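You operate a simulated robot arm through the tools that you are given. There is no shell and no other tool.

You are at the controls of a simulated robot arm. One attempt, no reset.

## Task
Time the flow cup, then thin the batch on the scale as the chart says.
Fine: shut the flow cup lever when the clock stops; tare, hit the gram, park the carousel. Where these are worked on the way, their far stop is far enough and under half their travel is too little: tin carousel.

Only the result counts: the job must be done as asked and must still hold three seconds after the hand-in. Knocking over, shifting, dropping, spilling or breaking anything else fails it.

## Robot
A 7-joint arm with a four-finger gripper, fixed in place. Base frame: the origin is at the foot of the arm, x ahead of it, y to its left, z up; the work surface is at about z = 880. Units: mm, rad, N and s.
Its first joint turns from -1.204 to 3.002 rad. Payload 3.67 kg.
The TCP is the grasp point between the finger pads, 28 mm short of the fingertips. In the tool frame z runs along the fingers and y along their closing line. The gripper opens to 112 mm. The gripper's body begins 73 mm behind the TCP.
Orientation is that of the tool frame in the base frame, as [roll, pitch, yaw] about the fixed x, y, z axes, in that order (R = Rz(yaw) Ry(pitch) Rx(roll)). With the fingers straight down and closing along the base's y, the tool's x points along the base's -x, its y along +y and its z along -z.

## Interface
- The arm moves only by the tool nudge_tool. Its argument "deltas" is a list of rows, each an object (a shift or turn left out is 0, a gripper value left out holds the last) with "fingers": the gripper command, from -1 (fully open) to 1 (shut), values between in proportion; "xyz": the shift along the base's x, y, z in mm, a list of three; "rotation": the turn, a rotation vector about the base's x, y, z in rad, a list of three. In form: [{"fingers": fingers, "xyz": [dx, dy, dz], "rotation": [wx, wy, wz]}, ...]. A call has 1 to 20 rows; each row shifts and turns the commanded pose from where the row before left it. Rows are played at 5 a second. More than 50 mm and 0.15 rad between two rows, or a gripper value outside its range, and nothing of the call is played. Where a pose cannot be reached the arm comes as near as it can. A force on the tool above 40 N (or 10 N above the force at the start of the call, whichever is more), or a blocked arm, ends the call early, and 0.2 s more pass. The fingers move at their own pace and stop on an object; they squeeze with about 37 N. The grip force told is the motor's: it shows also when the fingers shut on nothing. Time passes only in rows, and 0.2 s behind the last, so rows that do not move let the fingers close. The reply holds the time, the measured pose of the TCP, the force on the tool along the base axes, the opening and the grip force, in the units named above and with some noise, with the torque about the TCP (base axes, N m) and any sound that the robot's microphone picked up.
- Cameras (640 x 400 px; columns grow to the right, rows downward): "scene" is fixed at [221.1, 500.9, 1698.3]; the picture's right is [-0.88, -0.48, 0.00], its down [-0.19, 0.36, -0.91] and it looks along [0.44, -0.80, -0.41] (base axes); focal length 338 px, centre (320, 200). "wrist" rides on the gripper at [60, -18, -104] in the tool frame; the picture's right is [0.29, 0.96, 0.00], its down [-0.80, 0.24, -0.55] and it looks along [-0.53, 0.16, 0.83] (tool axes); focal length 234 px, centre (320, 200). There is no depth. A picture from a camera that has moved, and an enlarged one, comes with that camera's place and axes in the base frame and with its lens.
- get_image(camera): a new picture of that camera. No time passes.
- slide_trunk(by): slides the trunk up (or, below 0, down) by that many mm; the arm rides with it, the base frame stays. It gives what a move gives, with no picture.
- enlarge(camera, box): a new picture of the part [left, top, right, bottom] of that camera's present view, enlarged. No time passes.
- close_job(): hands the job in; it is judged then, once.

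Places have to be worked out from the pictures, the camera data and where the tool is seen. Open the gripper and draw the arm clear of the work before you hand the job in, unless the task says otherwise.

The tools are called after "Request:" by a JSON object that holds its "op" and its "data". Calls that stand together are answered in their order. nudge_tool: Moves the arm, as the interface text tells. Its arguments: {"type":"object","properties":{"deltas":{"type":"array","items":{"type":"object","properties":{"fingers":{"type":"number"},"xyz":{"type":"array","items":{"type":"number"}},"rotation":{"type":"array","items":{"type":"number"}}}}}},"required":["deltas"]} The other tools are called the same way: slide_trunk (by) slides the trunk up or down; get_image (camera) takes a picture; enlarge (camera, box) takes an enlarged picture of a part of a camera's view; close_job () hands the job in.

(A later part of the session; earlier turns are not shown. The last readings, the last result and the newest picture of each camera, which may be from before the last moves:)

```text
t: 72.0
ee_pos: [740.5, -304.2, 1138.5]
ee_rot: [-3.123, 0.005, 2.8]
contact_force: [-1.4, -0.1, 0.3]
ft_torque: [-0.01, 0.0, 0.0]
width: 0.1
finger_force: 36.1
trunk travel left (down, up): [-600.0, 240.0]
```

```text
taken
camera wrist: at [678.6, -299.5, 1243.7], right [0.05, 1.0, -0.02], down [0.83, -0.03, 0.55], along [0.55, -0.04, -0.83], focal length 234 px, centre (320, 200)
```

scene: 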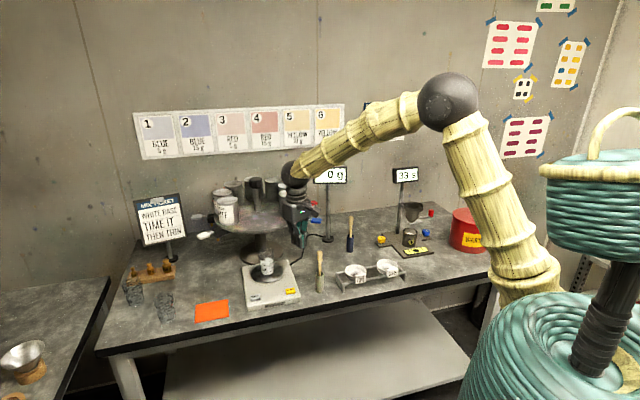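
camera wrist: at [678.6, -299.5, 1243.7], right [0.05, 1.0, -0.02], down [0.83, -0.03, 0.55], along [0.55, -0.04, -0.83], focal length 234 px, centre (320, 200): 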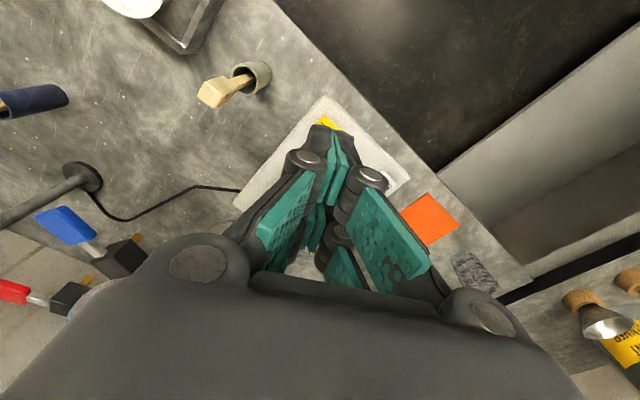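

Request:
{"op": "enlarge", "data": {"camera": "scene", "box": [305, 160, 365, 195]}}

Request:
{"op": "enlarge", "data": {"camera": "scene", "box": [185, 165, 285, 265]}}

Request:
{"op": "enlarge", "data": {"camera": "wrist", "box": [0, 190, 160, 310]}}

```text
10.67 times, centred on (335, 178) of scene
camera zoom: at [221.1, 500.9, 1698.3], right [-0.88, -0.48, 0.0], down [-0.19, 0.36, -0.91], along [0.44, -0.8, -0.41], focal length 3606 px, centre (160, 440)
```

zoom: 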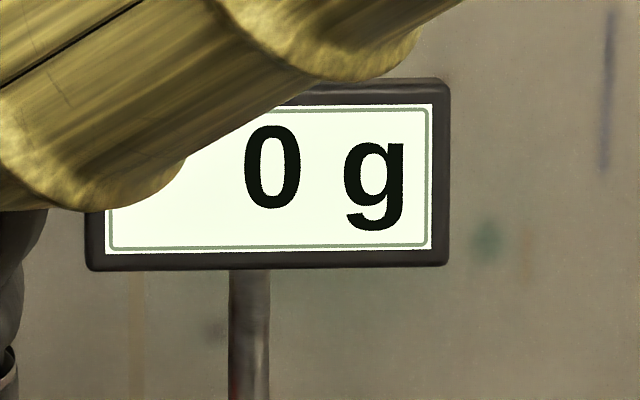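

```text
4.00 times, centred on (235, 215) of scene
camera zoom: at [221.1, 500.9, 1698.3], right [-0.88, -0.48, 0.0], down [-0.19, 0.36, -0.91], along [0.44, -0.8, -0.41], focal length 1352 px, centre (660, 140)
```

zoom: 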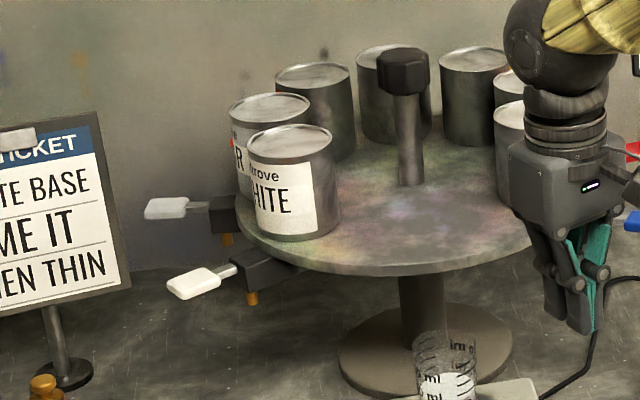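

```text
3.33 times, centred on (80, 250) of wrist
camera zoom: at [678.6, -299.5, 1243.7], right [0.05, 1.0, -0.02], down [0.83, -0.03, 0.55], along [0.55, -0.04, -0.83], focal length 781 px, centre (1120, 33)
```

zoom: 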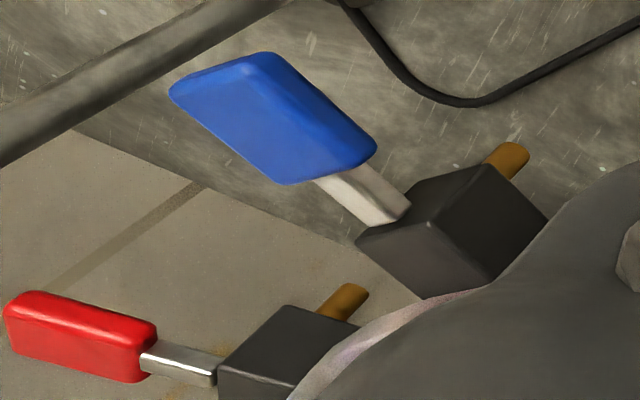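

The display now reads 0 g. To bring THINNER (at about 33 deg) to the spout position I must turn the carousel counter-clockwise; I go to the front side of BLUE's valve block first, staying above plate height.

Request:
{"op": "nudge_tool", "data": {"deltas": [{"fingers": 1, "xyz": [20, -40, 0], "rotation": [0, 0, -0.12]}, {"xyz": [20, -40, 0], "rotation": [0, 0, -0.115]}, {"xyz": [20, -40, 0], "rotation": [-0.0545, -0.0839, 0]}, {"xyz": [15, -30, 0], "rotation": [-0.0545, -0.0839, 0]}, {"xyz": [20, -20, 0], "rotation": [-0.0545, -0.0839, 0]}]}}

Request:
{"op": "get_image", "data": {"camera": "wrist"}}

Request:
{"op": "enlarge", "data": {"camera": "scene", "box": [190, 160, 350, 290]}}

```text
t: 73.2
ee_pos: [838.2, -471.1, 1136.5]
ee_rot: [-3.125, 0.304, 2.564]
contact_force: [0.2, 1.0, -0.2]
ft_torque: [0.04, -0.02, -0.01]
width: 0.3
finger_force: 36.2
trunk travel left (down, up): [-600.0, 240.0]
```

```text
taken
camera wrist: at [755.1, -436.5, 1219.9], right [0.3, 0.95, -0.1], down [0.64, -0.12, 0.76], along [0.71, -0.29, -0.64], focal length 234 px, centre (320, 200)
```

wrist: 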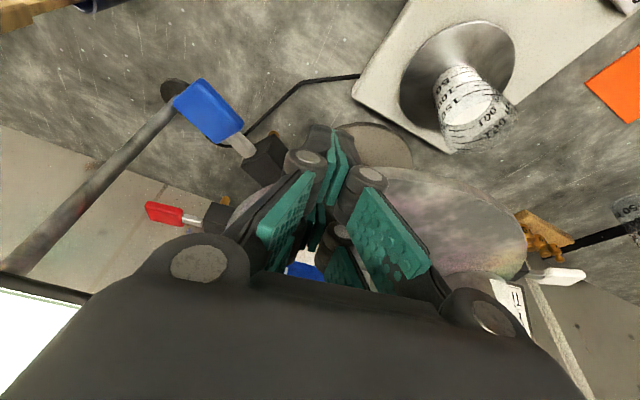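

```text
3.08 times, centred on (270, 225) of scene
camera zoom: at [221.1, 500.9, 1698.3], right [-0.88, -0.48, 0.0], down [-0.19, 0.36, -0.91], along [0.44, -0.8, -0.41], focal length 1040 px, centre (474, 123)
```

zoom: 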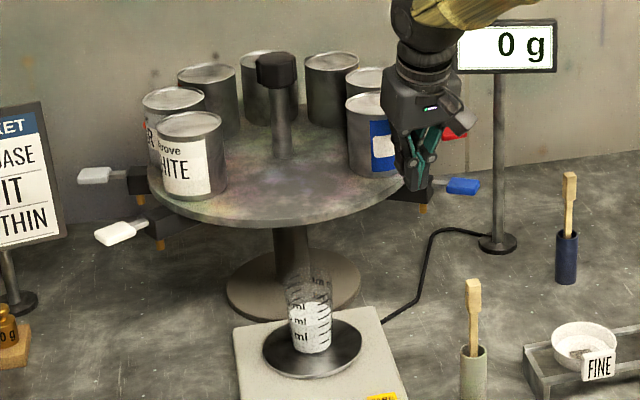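

I zoom the wrist view to place BLUE's valve block and paddle accurately.

Request:
{"op": "enlarge", "data": {"camera": "wrist", "box": [150, 60, 350, 230]}}

Request:
{"op": "enlarge", "data": {"camera": "scene", "box": [270, 180, 330, 225]}}

```text
2.35 times, centred on (250, 145) of wrist
camera zoom: at [755.1, -436.5, 1219.9], right [0.3, 0.95, -0.1], down [0.64, -0.12, 0.76], along [0.71, -0.29, -0.64], focal length 551 px, centre (485, 329)
```

zoom: 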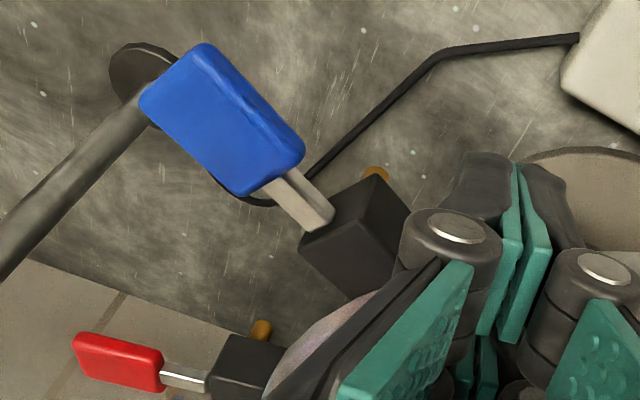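

```text
8.89 times, centred on (300, 202) of scene
camera zoom: at [221.1, 500.9, 1698.3], right [-0.88, -0.48, 0.0], down [-0.19, 0.36, -0.91], along [0.44, -0.8, -0.41], focal length 3005 px, centre (498, 178)
```

zoom: 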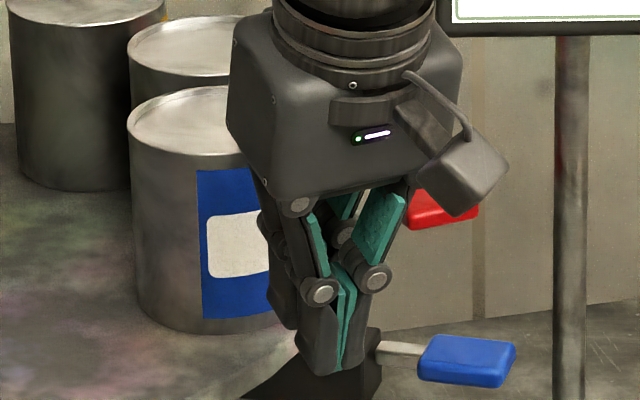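

BLUE's block front face lies near y = -520 at radius about 205. I descend beside it, outside the plate rim, to tip height about 1031.

Request:
{"op": "nudge_tool", "data": {"deltas": [{"fingers": 1, "xyz": [2, -3, -25]}, {"xyz": [2, -3, -25]}, {"xyz": [1, -2, -24]}, {}]}}

Request:
{"op": "get_image", "data": {"camera": "wrist"}}

Request:
{"op": "enlarge", "data": {"camera": "scene", "box": [250, 170, 330, 230]}}

```text
t: 74.2
ee_pos: [840.7, -479.2, 1062.5]
ee_rot: [-3.124, 0.303, 2.567]
contact_force: [0.3, 0.6, 1.1]
ft_torque: [0.02, -0.01, -0.01]
width: 0.2
finger_force: 35.5
trunk travel left (down, up): [-600.0, 240.0]
```

```text
taken
camera wrist: at [758.7, -444.9, 1145.7], right [0.3, 0.95, -0.1], down [0.64, -0.12, 0.76], along [0.71, -0.29, -0.64], focal length 234 px, centre (320, 200)
```

wrist: 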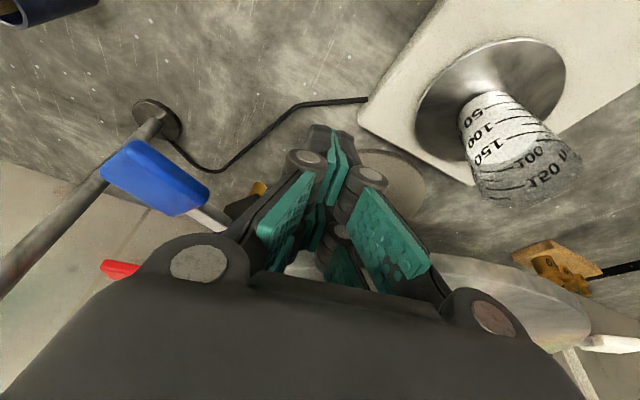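

```text
6.67 times, centred on (290, 200) of scene
camera zoom: at [221.1, 500.9, 1698.3], right [-0.88, -0.48, 0.0], down [-0.19, 0.36, -0.91], along [0.44, -0.8, -0.41], focal length 2254 px, centre (520, 200)
```

zoom: 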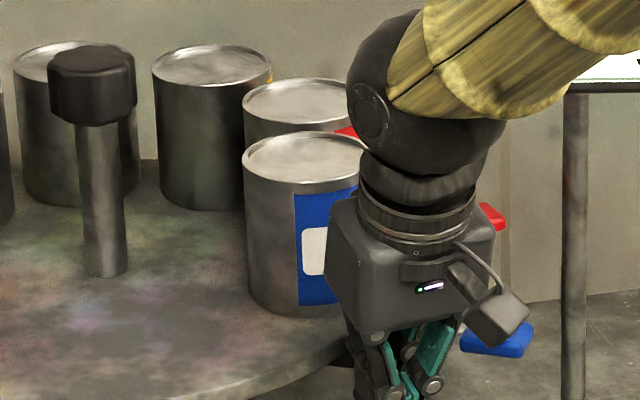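

Clear of the rim. I now push along the arc around the carousel axis, a little at a time, to meet BLUE's block.

Request:
{"op": "nudge_tool", "data": {"deltas": [{"fingers": 1, "xyz": [0, -10.7, 0]}, {"xyz": [0.5, -10.6, 0]}, {"xyz": [1, -10.7, 0]}, {"xyz": [1.6, -10.5, 0]}, {}]}}

Request:
{"op": "enlarge", "data": {"camera": "scene", "box": [190, 160, 350, 290]}}

```text
t: 75.4
ee_pos: [844.9, -522.8, 1062.2]
ee_rot: [-3.125, 0.306, 2.564]
contact_force: [-0.3, -0.3, 0.5]
ft_torque: [0.0, 0.01, 0.02]
width: 0.0
finger_force: 35.9
trunk travel left (down, up): [-600.0, 240.0]
```

```text
3.08 times, centred on (270, 225) of scene
camera zoom: at [221.1, 500.9, 1698.3], right [-0.88, -0.48, 0.0], down [-0.19, 0.36, -0.91], along [0.44, -0.8, -0.41], focal length 1040 px, centre (474, 123)
```

zoom: 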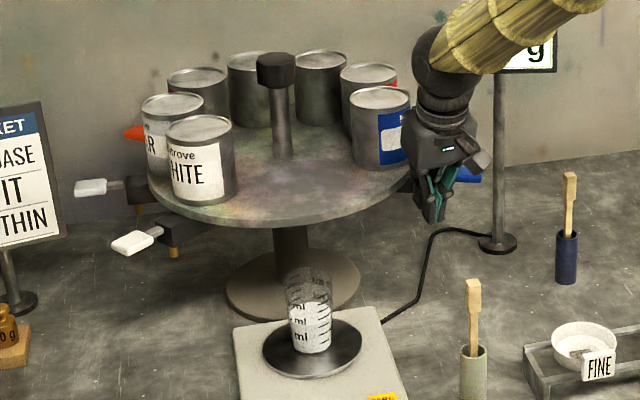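

The carousel turns easily with the push (WHITE has moved forward). I continue along the arc.

Request:
{"op": "nudge_tool", "data": {"deltas": [{"fingers": 1, "xyz": [2.1, -10.5, 0]}, {"xyz": [2.7, -10.3, 0]}, {"xyz": [3.2, -10.2, 0]}, {"xyz": [3.8, -10, 0]}, {}]}}

Request:
{"op": "enlarge", "data": {"camera": "scene", "box": [190, 160, 350, 290]}}

```text
t: 76.6
ee_pos: [857.4, -563.2, 1063.6]
ee_rot: [-3.125, 0.303, 2.565]
contact_force: [0.1, 0.1, 0.5]
ft_torque: [0.0, 0.01, -0.03]
width: 0.0
finger_force: 35.5
trunk travel left (down, up): [-600.0, 240.0]
```

```text
3.08 times, centred on (270, 225) of scene
camera zoom: at [221.1, 500.9, 1698.3], right [-0.88, -0.48, 0.0], down [-0.19, 0.36, -0.91], along [0.44, -0.8, -0.41], focal length 1040 px, centre (474, 123)
```

zoom: 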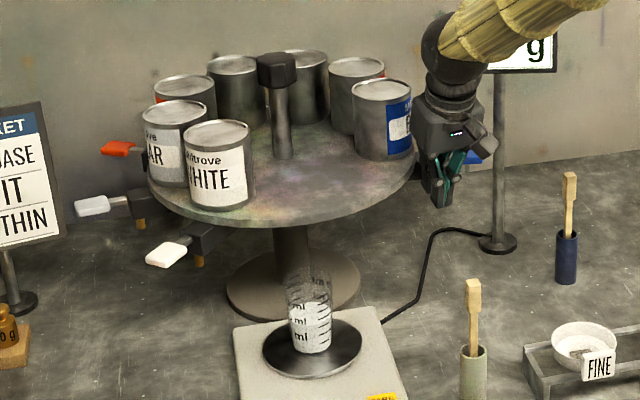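

The tin after WHITE reads "...AR" (CLEAR), not thinner, so I must turn further and read the next labels. I continue pushing.

Request:
{"op": "nudge_tool", "data": {"deltas": [{"fingers": 1, "xyz": [4.2, -9.8, 0]}, {"xyz": [4.8, -9.6, 0]}, {"xyz": [5.2, -9.3, 0]}, {"xyz": [5.8, -9, 0]}, {"xyz": [6.2, -8.7, 0]}, {}]}}

Request:
{"op": "enlarge", "data": {"camera": "scene", "box": [190, 160, 350, 290]}}

Request:
{"op": "enlarge", "data": {"camera": "scene", "box": [205, 170, 275, 230]}}

```text
t: 78.0
ee_pos: [882.9, -610.5, 1063.7]
ee_rot: [-3.125, 0.303, 2.567]
contact_force: [0.2, -0.2, -0.4]
ft_torque: [-0.01, 0.01, 0.02]
width: 0.2
finger_force: 35.6
trunk travel left (down, up): [-600.0, 240.0]
```

```text
3.08 times, centred on (270, 225) of scene
camera zoom: at [221.1, 500.9, 1698.3], right [-0.88, -0.48, 0.0], down [-0.19, 0.36, -0.91], along [0.44, -0.8, -0.41], focal length 1040 px, centre (474, 123)
```

zoom: 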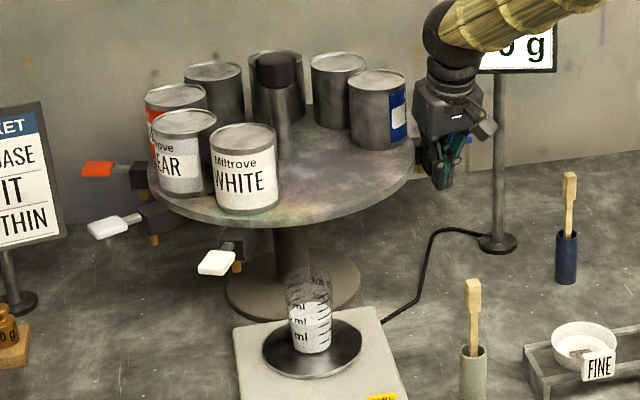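

```text
6.67 times, centred on (240, 200) of scene
camera zoom: at [221.1, 500.9, 1698.3], right [-0.88, -0.48, 0.0], down [-0.19, 0.36, -0.91], along [0.44, -0.8, -0.41], focal length 2254 px, centre (853, 200)
```

zoom: 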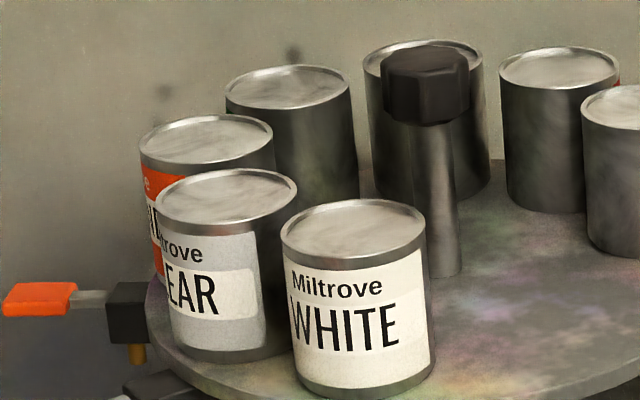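

The next tin has an orange band and an orange paddle with dark letters, most likely THINNER, still about 108 deg short of the scale. I lift out and carry the tool around the front to the clockwise side of WHITE's block, turning the hand so it stays clear of the tins.

Request:
{"op": "nudge_tool", "data": {"deltas": [{"fingers": 1, "xyz": [-4, 4, 40]}, {"xyz": [-10, 10, 40]}, {"xyz": [-25, 40, 8]}, {"xyz": [-15, 45, 0]}, {"xyz": [-2, 46, 0]}, {"xyz": [10, 46, 0], "rotation": [0.0464, -0.0216, -0.105]}, {"xyz": [20, 40, 0], "rotation": [0.0464, -0.0216, -0.105]}, {"xyz": [30, 35, 0], "rotation": [0.0464, -0.0216, -0.105]}, {"xyz": [40, 25, 0], "rotation": [0.0464, -0.0216, -0.105]}]}}

Request:
{"op": "get_image", "data": {"camera": "wrist"}}

Request:
{"op": "get_image", "data": {"camera": "scene"}}

```text
t: 80.0
ee_pos: [928.8, -319.2, 1148.6]
ee_rot: [2.965, 0.229, 2.089]
contact_force: [0.2, 0.3, -0.4]
ft_torque: [0.0, 0.04, -0.03]
width: 0.0
finger_force: 35.8
trunk travel left (down, up): [-600.0, 240.0]
```

```text
taken
camera wrist: at [857.1, -267.7, 1233.6], right [0.66, 0.74, 0.1], down [0.44, -0.49, 0.75], along [0.61, -0.45, -0.65], focal length 234 px, centre (320, 200)
```

wrist: 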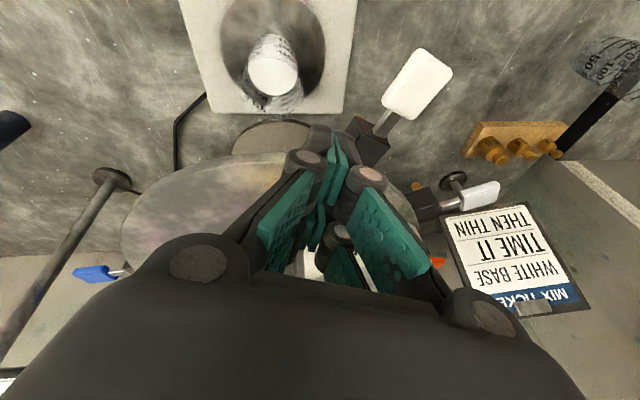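

```text
taken
```

scene: 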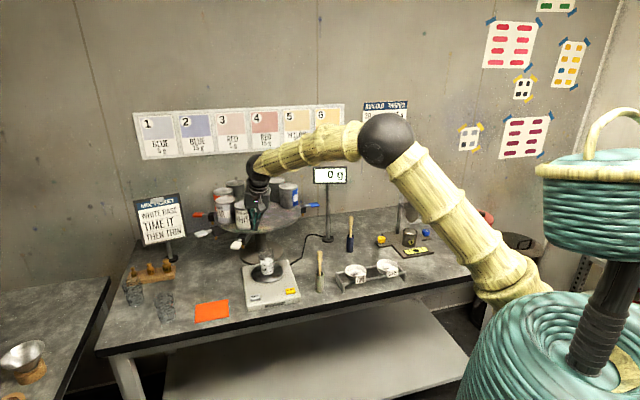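

I zoom the wrist view to find WHITE's block and paddle now.

Request:
{"op": "enlarge", "data": {"camera": "wrist", "box": [320, 30, 520, 270]}}

Request:
{"op": "enlarge", "data": {"camera": "scene", "box": [180, 160, 300, 290]}}

```text
1.67 times, centred on (420, 150) of wrist
camera zoom: at [857.1, -267.7, 1233.6], right [0.66, 0.74, 0.1], down [0.44, -0.49, 0.75], along [0.61, -0.45, -0.65], focal length 390 px, centre (153, 283)
```

zoom: 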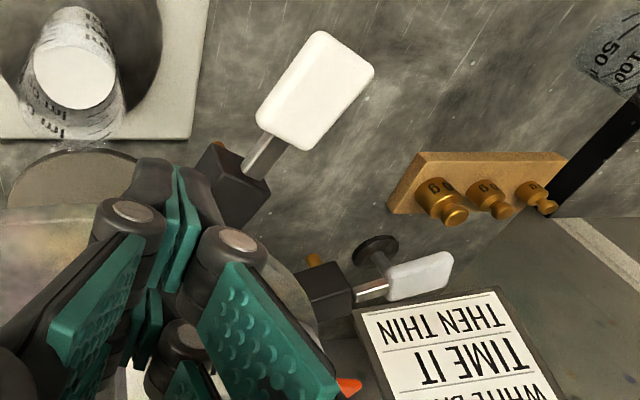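

```text
3.08 times, centred on (240, 225) of scene
camera zoom: at [221.1, 500.9, 1698.3], right [-0.88, -0.48, 0.0], down [-0.19, 0.36, -0.91], along [0.44, -0.8, -0.41], focal length 1040 px, centre (566, 123)
```

zoom: 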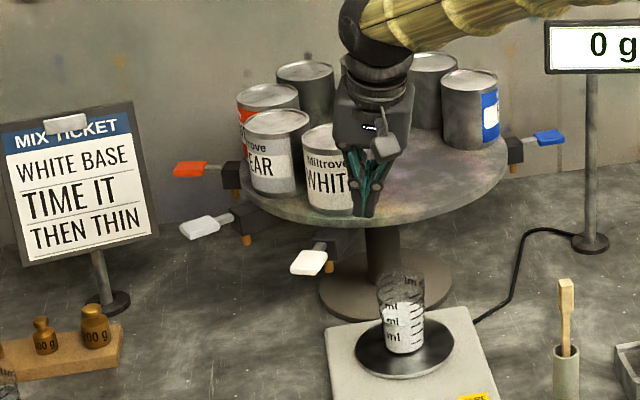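

WHITE's block is at about 108.6 deg and CLEAR's at 67.4 deg. I move the tool over to the gap between them (about 94 deg, radius 204), tilting a bit more for reach, still above the plate.

Request:
{"op": "nudge_tool", "data": {"deltas": [{"fingers": 1, "xyz": [15, 35, 0]}, {"xyz": [30, 12, 0], "rotation": [-0.018, -0.054, 0]}, {"xyz": [30, 0, 0], "rotation": [-0.018, -0.054, 0]}, {"xyz": [24, -12, 0]}, {}]}}

Request:
{"op": "enlarge", "data": {"camera": "wrist", "box": [220, 30, 440, 240]}}

Request:
{"op": "enlarge", "data": {"camera": "scene", "box": [180, 160, 300, 290]}}

```text
t: 81.2
ee_pos: [1027.3, -282.9, 1151.3]
ee_rot: [2.883, 0.314, 2.07]
contact_force: [-0.5, -0.1, 0.0]
ft_torque: [-0.04, 0.0, 0.0]
width: 0.1
finger_force: 36.0
trunk travel left (down, up): [-600.0, 240.0]
```

```text
1.90 times, centred on (330, 135) of wrist
camera zoom: at [945.6, -228.0, 1226.0], right [0.64, 0.75, 0.14], down [0.35, -0.46, 0.81], along [0.68, -0.47, -0.56], focal length 446 px, centre (301, 324)
```

zoom: 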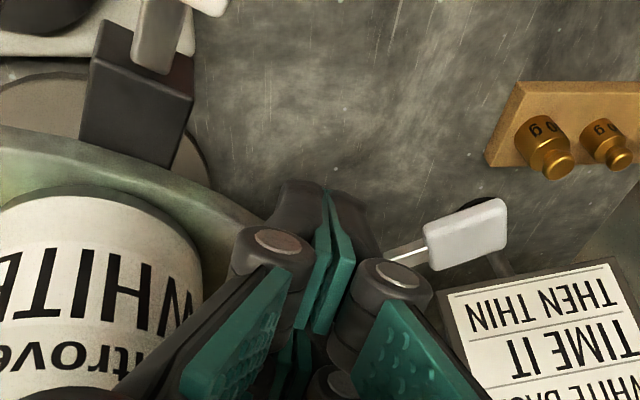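

```text
3.08 times, centred on (240, 225) of scene
camera zoom: at [221.1, 500.9, 1698.3], right [-0.88, -0.48, 0.0], down [-0.19, 0.36, -0.91], along [0.44, -0.8, -0.41], focal length 1040 px, centre (566, 123)
```

zoom: 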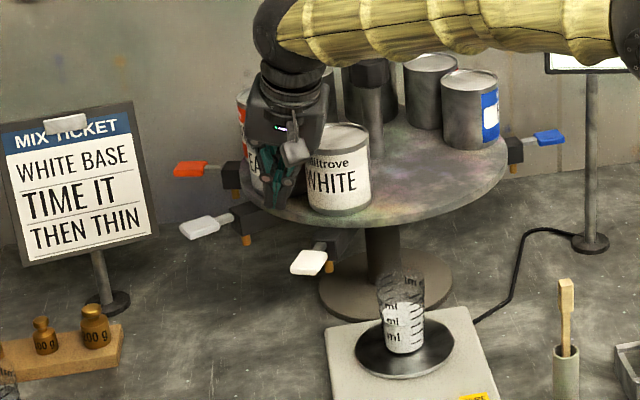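

The tip is at about 94 deg, radius 204, in the gap. I descend straight down, with 2 mm extra clearance to the rim.

Request:
{"op": "nudge_tool", "data": {"deltas": [{"fingers": 1, "xyz": [0, 2, -22]}, {"xyz": [0, 0, -22]}, {"xyz": [0, 0, -22]}, {"xyz": [0, 0, -20]}, {}]}}

Request:
{"op": "enlarge", "data": {"camera": "wrist", "box": [180, 30, 440, 240]}}

Request:
{"op": "enlarge", "data": {"camera": "scene", "box": [180, 160, 300, 290]}}

```text
t: 82.4
ee_pos: [1025.6, -281.8, 1064.8]
ee_rot: [2.884, 0.313, 2.069]
contact_force: [-0.9, 0.1, 0.7]
ft_torque: [0.01, -0.03, 0.01]
width: 0.0
finger_force: 35.3
trunk travel left (down, up): [-600.0, 240.0]
```

```text
1.90 times, centred on (310, 135) of wrist
camera zoom: at [946.3, -227.5, 1139.6], right [0.65, 0.75, 0.14], down [0.35, -0.46, 0.81], along [0.68, -0.47, -0.56], focal length 446 px, centre (339, 324)
```

zoom: 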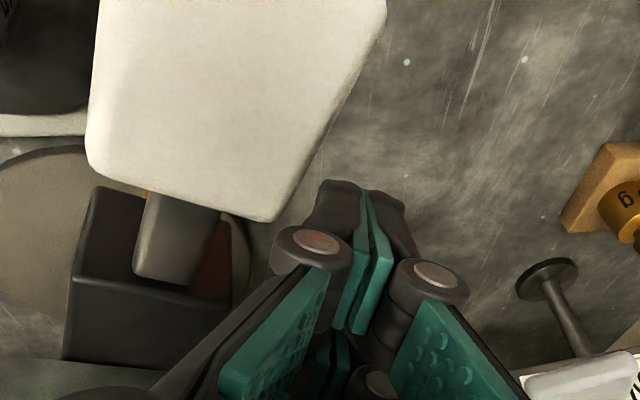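

```text
3.08 times, centred on (240, 225) of scene
camera zoom: at [221.1, 500.9, 1698.3], right [-0.88, -0.48, 0.0], down [-0.19, 0.36, -0.91], along [0.44, -0.8, -0.41], focal length 1040 px, centre (566, 123)
```

zoom: 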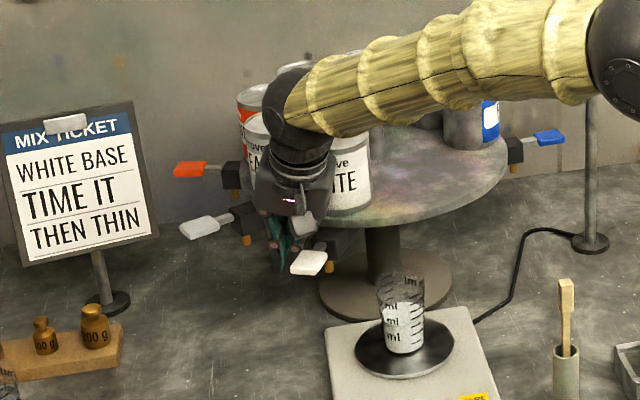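

The finger is in the gap beside WHITE's block. I now pull the carousel round counter-clockwise along the arc, with tip height 1035 well above the beaker.

Request:
{"op": "nudge_tool", "data": {"deltas": [{"fingers": 1, "xyz": [-11.9, -1.7, 0]}, {"xyz": [-10.6, -1.8, 0]}, {"xyz": [-10.5, -2.3, 0]}, {"xyz": [-10.3, -2.9, 0]}, {"xyz": [-10.2, -3.4, 0]}, {}]}}

Request:
{"op": "enlarge", "data": {"camera": "scene", "box": [180, 160, 300, 290]}}

```text
t: 83.8
ee_pos: [970.5, -295.4, 1064.4]
ee_rot: [2.884, 0.312, 2.071]
contact_force: [0.4, -0.1, -0.6]
ft_torque: [-0.02, 0.04, 0.01]
width: 0.0
finger_force: 35.9
trunk travel left (down, up): [-600.0, 240.0]
```

```text
3.08 times, centred on (240, 225) of scene
camera zoom: at [221.1, 500.9, 1698.3], right [-0.88, -0.48, 0.0], down [-0.19, 0.36, -0.91], along [0.44, -0.8, -0.41], focal length 1040 px, centre (566, 123)
```

zoom: 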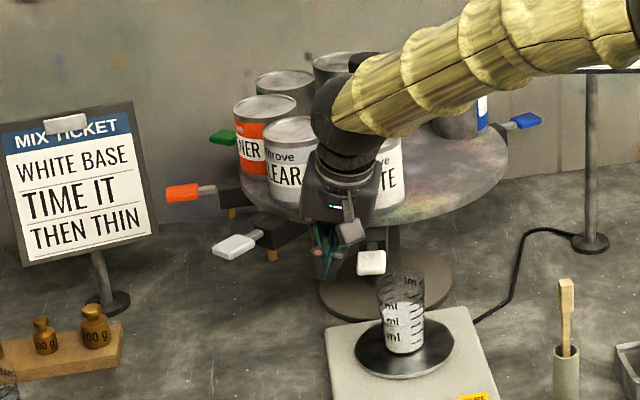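

The orange tin reads "...NER": THINNER, behind CLEAR. I keep pulling along the arc.

Request:
{"op": "nudge_tool", "data": {"deltas": [{"fingers": 1, "xyz": [-10, -3.9, 0]}, {"xyz": [-9.8, -4.4, 0]}, {"xyz": [-9.5, -5, 0]}, {"xyz": [-9.2, -5.4, 0]}, {"xyz": [-9, -6, 0]}, {"xyz": [-8.6, -6.4, 0]}, {"xyz": [-8.3, -6.8, 0]}, {"xyz": [-7.9, -7.2, 0]}, {"xyz": [-7.5, -7.7, 0]}, {"xyz": [-7.1, -8, 0]}, {}]}}

Request:
{"op": "enlarge", "data": {"camera": "scene", "box": [180, 160, 340, 290]}}

```text
t: 86.2
ee_pos: [886.5, -355.8, 1065.3]
ee_rot: [2.883, 0.312, 2.071]
contact_force: [-0.4, 0.4, -0.3]
ft_torque: [0.03, -0.01, -0.02]
width: 0.0
finger_force: 35.0
trunk travel left (down, up): [-600.0, 240.0]
```

```text
3.08 times, centred on (260, 225) of scene
camera zoom: at [221.1, 500.9, 1698.3], right [-0.88, -0.48, 0.0], down [-0.19, 0.36, -0.91], along [0.44, -0.8, -0.41], focal length 1040 px, centre (505, 123)
```

zoom: 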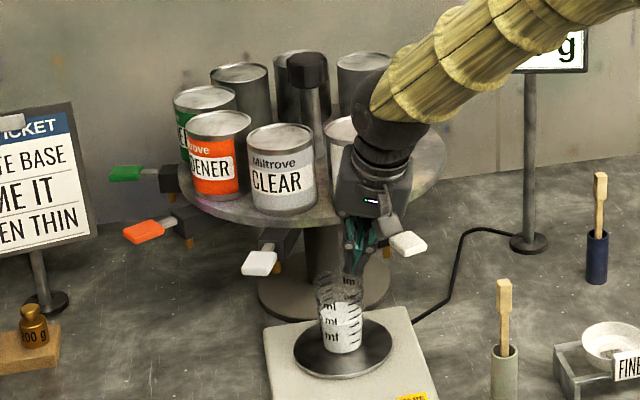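

Careful: the orange label now reads "...DENER" (HARDENER). I zoom on the green tin beyond it.

Request:
{"op": "enlarge", "data": {"camera": "scene", "box": [215, 175, 265, 220]}}

Request:
{"op": "enlarge", "data": {"camera": "wrist", "box": [220, 60, 640, 320]}}

```text
8.89 times, centred on (240, 198) of scene
camera zoom: at [221.1, 500.9, 1698.3], right [-0.88, -0.48, 0.0], down [-0.19, 0.36, -0.91], along [0.44, -0.8, -0.41], focal length 3005 px, centre (1031, 222)
```

zoom: 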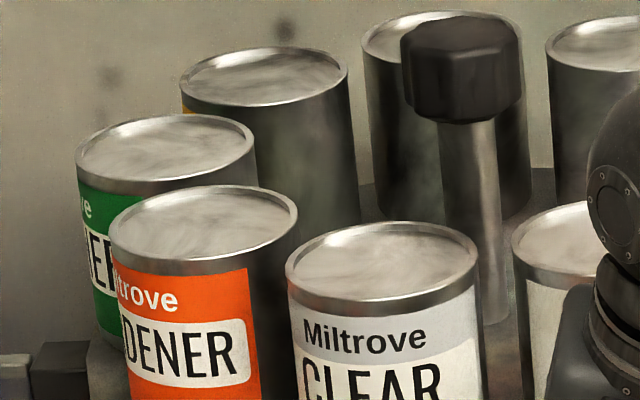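

```text
1.52 times, centred on (430, 190) of wrist
camera zoom: at [806.8, -301.1, 1139.9], right [0.65, 0.75, 0.14], down [0.36, -0.46, 0.81], along [0.68, -0.47, -0.56], focal length 357 px, centre (152, 215)
```

zoom: 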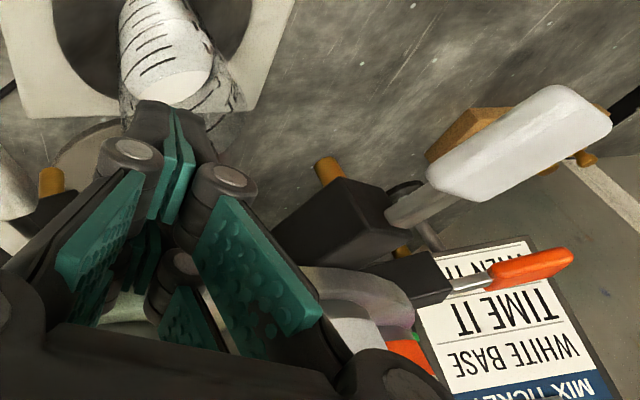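

The green tin shows "..NER" too and is likely THINNER, so I keep turning and will read it fully as it comes round.

Request:
{"op": "nudge_tool", "data": {"deltas": [{"fingers": 1, "xyz": [-6.7, -8.4, 0]}, {"xyz": [-6.3, -8.8, 0]}, {"xyz": [-5.7, -9, 0]}, {"xyz": [-5.3, -9.4, 0]}, {"xyz": [-4.8, -9.6, 0]}, {"xyz": [-4.3, -9.8, 0]}, {"xyz": [-3.7, -10.1, 0]}, {"xyz": [-3.3, -10.2, 0]}, {"xyz": [-2.6, -10.4, 0]}, {"xyz": [-2.2, -10.5, 0]}, {"xyz": [-1.6, -10.6, 0]}, {"xyz": [-1, -10.7, 0]}, {}]}}

Request:
{"op": "enlarge", "data": {"camera": "scene", "box": [180, 160, 340, 290]}}

Request:
{"op": "enlarge", "data": {"camera": "scene", "box": [215, 175, 265, 220]}}

```text
t: 89.0
ee_pos: [837.8, -472.7, 1064.2]
ee_rot: [2.884, 0.313, 2.071]
contact_force: [0.2, 0.7, -0.3]
ft_torque: [0.02, 0.01, 0.02]
width: 0.1
finger_force: 35.4
trunk travel left (down, up): [-600.0, 240.0]
```

```text
3.08 times, centred on (260, 225) of scene
camera zoom: at [221.1, 500.9, 1698.3], right [-0.88, -0.48, 0.0], down [-0.19, 0.36, -0.91], along [0.44, -0.8, -0.41], focal length 1040 px, centre (505, 123)
```

zoom: 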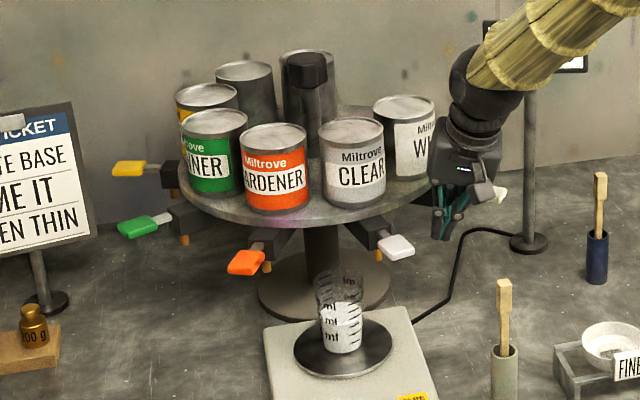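

```text
8.89 times, centred on (240, 198) of scene
camera zoom: at [221.1, 500.9, 1698.3], right [-0.88, -0.48, 0.0], down [-0.19, 0.36, -0.91], along [0.44, -0.8, -0.41], focal length 3005 px, centre (1031, 222)
```

zoom: 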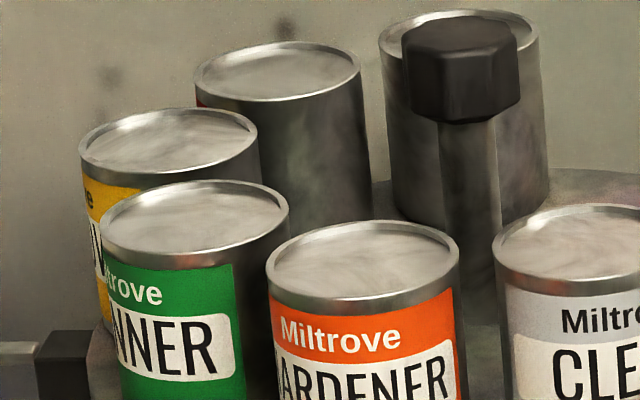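

The green tin reads "...INNER": that is THINNER, now at about 66 deg. I push WHITE's block on to about 200 deg.

Request:
{"op": "nudge_tool", "data": {"deltas": [{"fingers": 1, "xyz": [-0.5, -10.7, 0]}, {"xyz": [0.1, -10.8, 0]}, {"xyz": [0.7, -10.7, 0]}, {"xyz": [1.2, -10.6, 0]}, {"xyz": [1.8, -10.6, 0]}, {"xyz": [2.3, -10.5, 0]}, {"xyz": [2.9, -10.3, 0]}, {"xyz": [3.4, -10.2, 0]}, {}]}}

Request:
{"op": "enlarge", "data": {"camera": "scene", "box": [180, 160, 340, 290]}}

Request:
{"op": "get_image", "data": {"camera": "wrist"}}

```text
t: 91.0
ee_pos: [849.8, -556.3, 1065.6]
ee_rot: [2.885, 0.313, 2.07]
contact_force: [0.6, 0.0, -0.4]
ft_torque: [-0.01, -0.01, 0.02]
width: 0.2
finger_force: 35.3
trunk travel left (down, up): [-600.0, 240.0]
```

```text
3.08 times, centred on (260, 225) of scene
camera zoom: at [221.1, 500.9, 1698.3], right [-0.88, -0.48, 0.0], down [-0.19, 0.36, -0.91], along [0.44, -0.8, -0.41], focal length 1040 px, centre (505, 123)
```

zoom: 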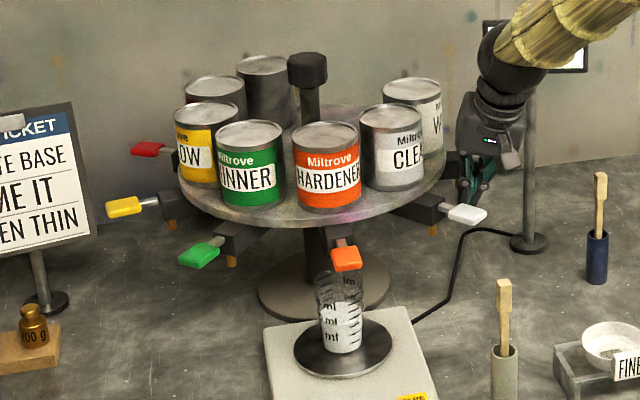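

```text
taken
camera wrist: at [770.0, -502.6, 1139.2], right [0.65, 0.75, 0.14], down [0.35, -0.46, 0.81], along [0.68, -0.47, -0.56], focal length 234 px, centre (320, 200)
```

wrist: 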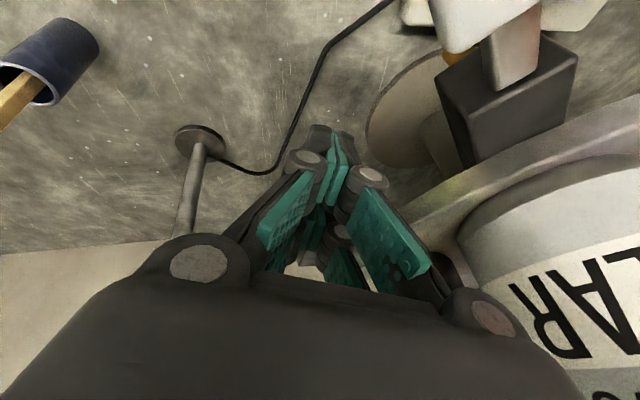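

CLEAR is at about 170 deg and THINNER at about 90 deg. I lift out, step back over CLEAR's paddle and go to the gap between CLEAR and HARDENER.

Request:
{"op": "nudge_tool", "data": {"deltas": [{"fingers": 1, "xyz": [-2, 6, 42]}, {"xyz": [-2, 6, 42]}, {"xyz": [-11, 24, 0]}, {"xyz": [-10, 45, 0]}, {"xyz": [0, 45, 0]}, {"xyz": [15, 35, 0]}, {"xyz": [25, 11, 0]}, {}]}}

Request:
{"op": "get_image", "data": {"camera": "wrist"}}

Request:
{"op": "enlarge", "data": {"camera": "scene", "box": [180, 160, 340, 290]}}

```text
t: 92.8
ee_pos: [865.1, -383.7, 1149.2]
ee_rot: [2.883, 0.311, 2.069]
contact_force: [0.2, 0.0, -0.3]
ft_torque: [0.0, -0.03, 0.0]
width: 0.0
finger_force: 35.3
trunk travel left (down, up): [-600.0, 240.0]
```

```text
taken
camera wrist: at [785.0, -329.2, 1223.7], right [0.65, 0.75, 0.14], down [0.35, -0.46, 0.81], along [0.68, -0.47, -0.56], focal length 234 px, centre (320, 200)
```

wrist: 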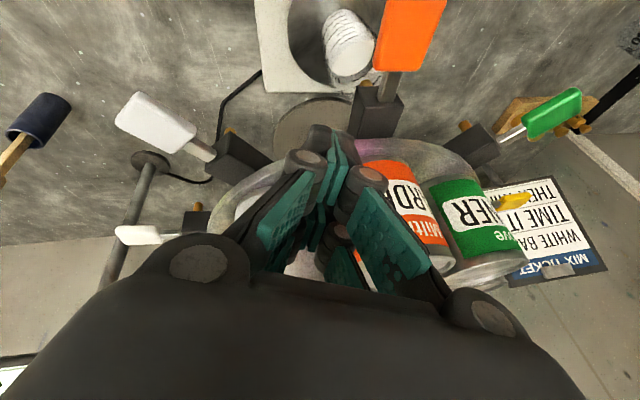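

```text
3.08 times, centred on (260, 225) of scene
camera zoom: at [221.1, 500.9, 1698.3], right [-0.88, -0.48, 0.0], down [-0.19, 0.36, -0.91], along [0.44, -0.8, -0.41], focal length 1040 px, centre (505, 123)
```

zoom: 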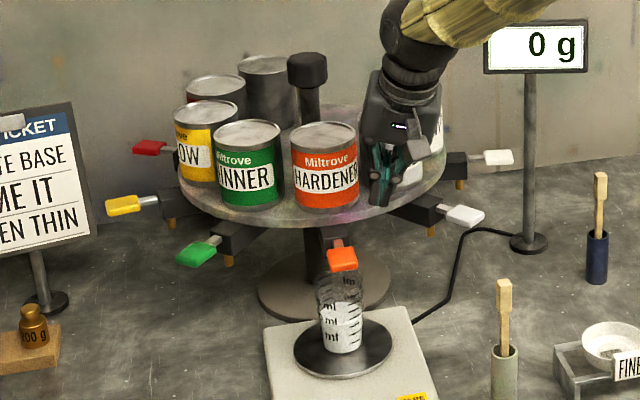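

The fingertips sit at 150 deg between HARDENER (133) and CLEAR (174). I descend and then push CLEAR's block onward.

Request:
{"op": "nudge_tool", "data": {"deltas": [{"fingers": 1, "xyz": [0, 0, -22]}, {"xyz": [0, 0, -22]}, {"xyz": [0, 0, -22]}, {"xyz": [0, 0, -19]}, {"xyz": [-5.3, -9.4, 0]}, {"xyz": [-4.8, -9.6, 0]}, {"xyz": [-4.3, -9.8, 0]}, {"xyz": [-3.7, -10.1, 0]}, {"xyz": [-3.3, -10.2, 0]}, {"xyz": [-2.6, -10.4, 0]}, {"xyz": [-2.2, -10.5, 0]}, {}]}}

Request:
{"op": "enlarge", "data": {"camera": "scene", "box": [180, 160, 340, 290]}}

```text
t: 95.4
ee_pos: [840.0, -454.6, 1062.4]
ee_rot: [2.884, 0.313, 2.069]
contact_force: [0.2, -0.2, -0.2]
ft_torque: [-0.03, -0.01, 0.04]
width: 0.0
finger_force: 35.7
trunk travel left (down, up): [-600.0, 240.0]
```

```text
3.08 times, centred on (260, 225) of scene
camera zoom: at [221.1, 500.9, 1698.3], right [-0.88, -0.48, 0.0], down [-0.19, 0.36, -0.91], along [0.44, -0.8, -0.41], focal length 1040 px, centre (505, 123)
```

zoom: 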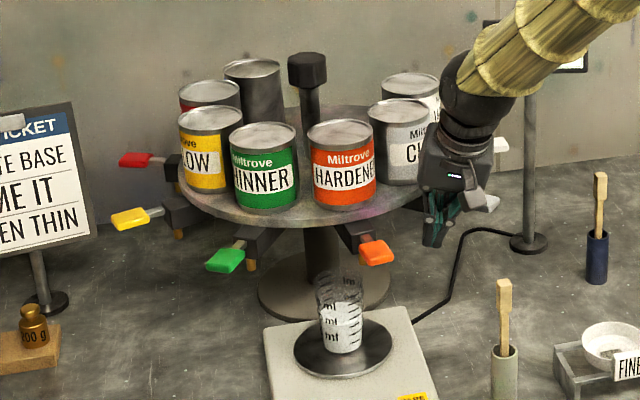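

THINNER is approaching the front. I push on some 23 degrees and check.

Request:
{"op": "nudge_tool", "data": {"deltas": [{"fingers": 1, "xyz": [-1.4, -10.6, 0]}, {"xyz": [-0.8, -10.7, 0]}, {"xyz": [-0.3, -10.7, 0]}, {"xyz": [0.3, -10.8, 0]}, {"xyz": [0.9, -10.7, 0]}, {"xyz": [1.4, -10.6, 0]}, {"xyz": [2, -10.6, 0]}, {}]}}

Request:
{"op": "enlarge", "data": {"camera": "scene", "box": [180, 160, 340, 290]}}

```text
t: 97.2
ee_pos: [841.4, -528.0, 1064.7]
ee_rot: [2.884, 0.313, 2.07]
contact_force: [0.0, -0.4, 0.4]
ft_torque: [-0.03, 0.01, 0.02]
width: 0.0
finger_force: 35.6
trunk travel left (down, up): [-600.0, 240.0]
```

```text
3.08 times, centred on (260, 225) of scene
camera zoom: at [221.1, 500.9, 1698.3], right [-0.88, -0.48, 0.0], down [-0.19, 0.36, -0.91], along [0.44, -0.8, -0.41], focal length 1040 px, centre (505, 123)
```

zoom: 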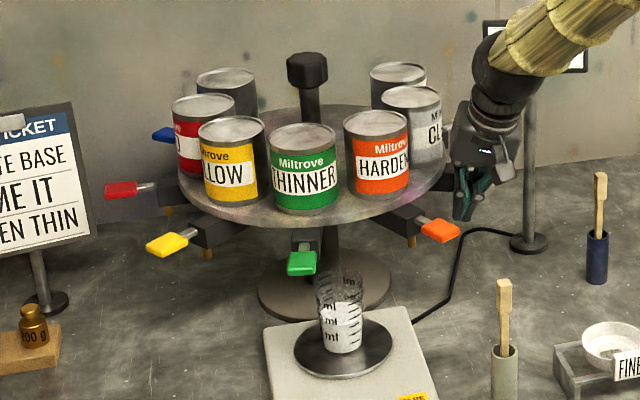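

THINNER is plainly readable now and about 10 degrees short of the beaker. I push on in small steps.

Request:
{"op": "nudge_tool", "data": {"deltas": [{"fingers": 1, "xyz": [2.3, -10.5, 0]}, {"xyz": [2.8, -10.3, 0]}, {}]}}

Request:
{"op": "enlarge", "data": {"camera": "scene", "box": [220, 200, 300, 300]}}

Request:
{"op": "get_image", "data": {"camera": "wrist"}}

```text
t: 98.0
ee_pos: [846.5, -550.2, 1063.3]
ee_rot: [2.883, 0.312, 2.07]
contact_force: [-0.8, -0.3, 0.9]
ft_torque: [-0.04, 0.02, -0.02]
width: 0.0
finger_force: 36.1
trunk travel left (down, up): [-600.0, 240.0]
```

```text
4.00 times, centred on (260, 250) of scene
camera zoom: at [221.1, 500.9, 1698.3], right [-0.88, -0.48, 0.0], down [-0.19, 0.36, -0.91], along [0.44, -0.8, -0.41], focal length 1352 px, centre (560, 0)
```

zoom: 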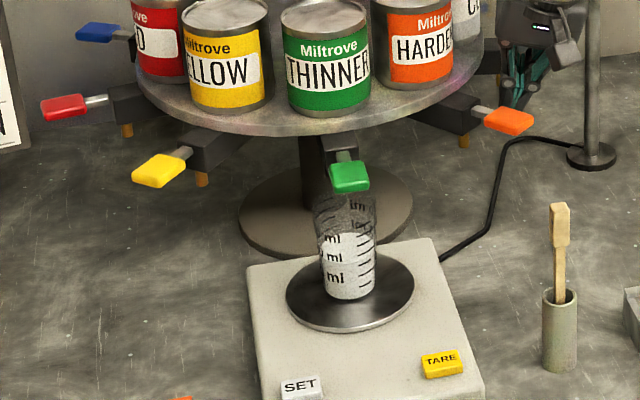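

```text
taken
camera wrist: at [766.3, -495.4, 1138.1], right [0.65, 0.75, 0.14], down [0.35, -0.46, 0.81], along [0.68, -0.47, -0.56], focal length 234 px, centre (320, 200)
```

wrist: 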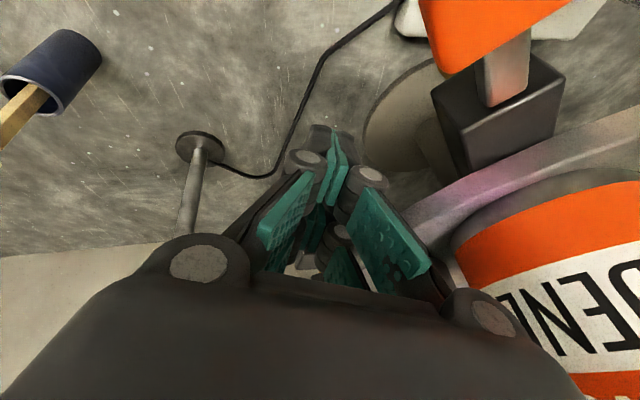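

By the image geometry THINNER's spout should now be nearly over the beaker axis. I zoom in to verify the alignment.

Request:
{"op": "enlarge", "data": {"camera": "scene", "box": [285, 225, 285.1, 225.1]}}

Request:
{"op": "enlarge", "data": {"camera": "scene", "box": [285, 195, 245, 285]}}

Request:
{"op": "enlarge", "data": {"camera": "scene", "box": [288, 222, 326, 258]}}

Request:
{"op": "enlarge", "data": {"camera": "scene", "box": [235, 215, 295, 285]}}

```text
16.00 times, centred on (285, 225) of scene
camera zoom: at [221.1, 500.9, 1698.3], right [-0.88, -0.48, 0.0], down [-0.19, 0.36, -0.91], along [0.44, -0.8, -0.41], focal length 5409 px, centre (879, -201)
```

zoom: 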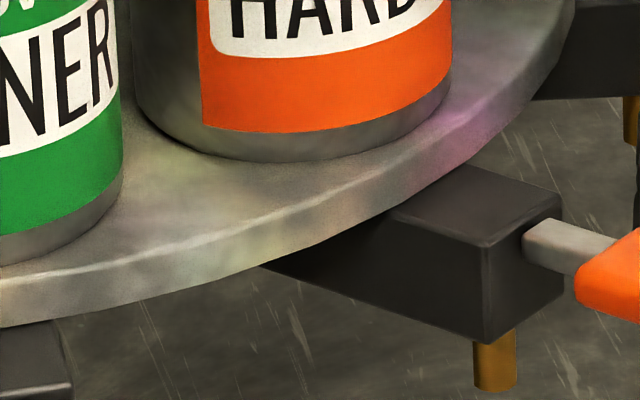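

```text
refused: the box must be [left, top, right, bottom]
```

```text
11.11 times, centred on (307, 240) of scene
camera zoom: at [221.1, 500.9, 1698.3], right [-0.88, -0.48, 0.0], down [-0.19, 0.36, -0.91], along [0.44, -0.8, -0.41], focal length 3756 px, centre (464, -244)
```

zoom: 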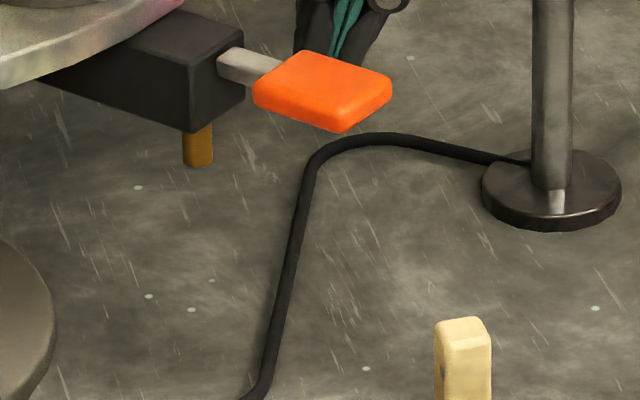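

```text
5.71 times, centred on (265, 250) of scene
camera zoom: at [221.1, 500.9, 1698.3], right [-0.88, -0.48, 0.0], down [-0.19, 0.36, -0.91], along [0.44, -0.8, -0.41], focal length 1932 px, centre (634, -86)
```

zoom: 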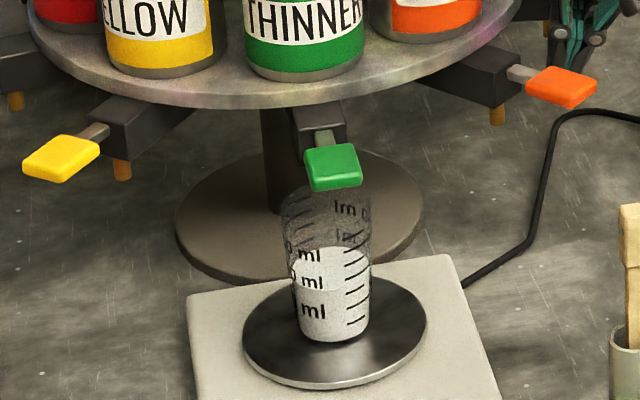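

The spout and beaker axis agree within a millimetre or two. I back the finger off CLEAR's block, lift out and bring the tool straight-down above THINNER's green paddle at about (879, -309).

Request:
{"op": "nudge_tool", "data": {"deltas": [{"fingers": 1, "xyz": [-3, 9, 0]}, {"xyz": [-2, 3, 42]}, {"xyz": [-2, 3, 42]}, {"xyz": [-20, 40, 10]}, {"xyz": [-12, 45, 0], "rotation": [0.048, 0.126, 0]}, {"xyz": [0, 45, 0], "rotation": [0.048, 0.126, 0]}, {"xyz": [10, 45, 0], "rotation": [0.048, 0.126, 0]}, {"xyz": [20, 35, 0], "rotation": [0, 0, 0.14]}, {"xyz": [20, 10, 0], "rotation": [0, 0, 0.14]}, {}]}}

Request:
{"op": "get_image", "data": {"camera": "wrist"}}

Request:
{"op": "get_image", "data": {"camera": "scene"}}

```text
t: 100.2
ee_pos: [855.4, -314.6, 1158.9]
ee_rot: [3.141, -0.002, 2.39]
contact_force: [-0.5, -0.4, 1.1]
ft_torque: [-0.02, -0.05, -0.02]
width: 0.0
finger_force: 35.8
trunk travel left (down, up): [-600.0, 240.0]
```

```text
taken
camera wrist: at [799.7, -287.3, 1264.9], right [0.44, 0.9, 0.0], down [0.75, -0.37, 0.55], along [0.5, -0.24, -0.83], focal length 234 px, centre (320, 200)
```

wrist: 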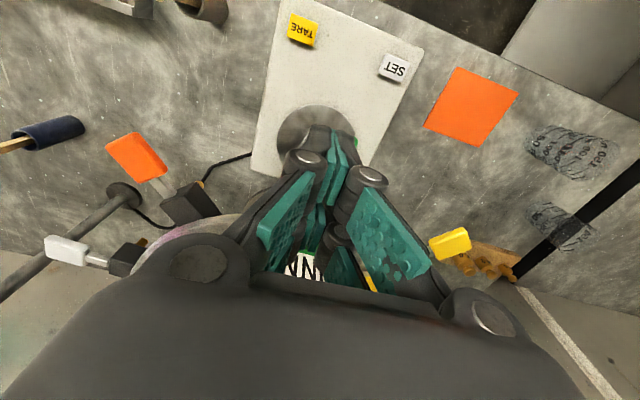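

```text
taken
```

scene: 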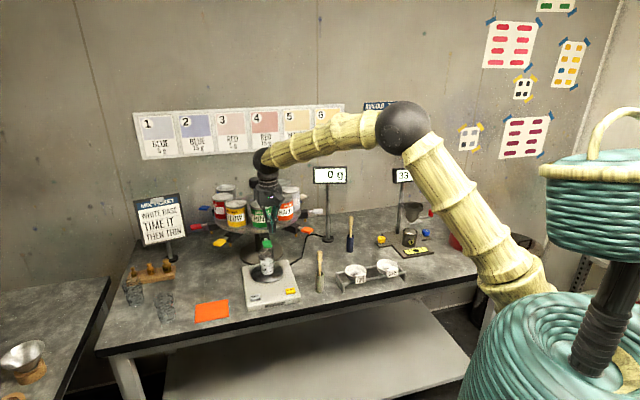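

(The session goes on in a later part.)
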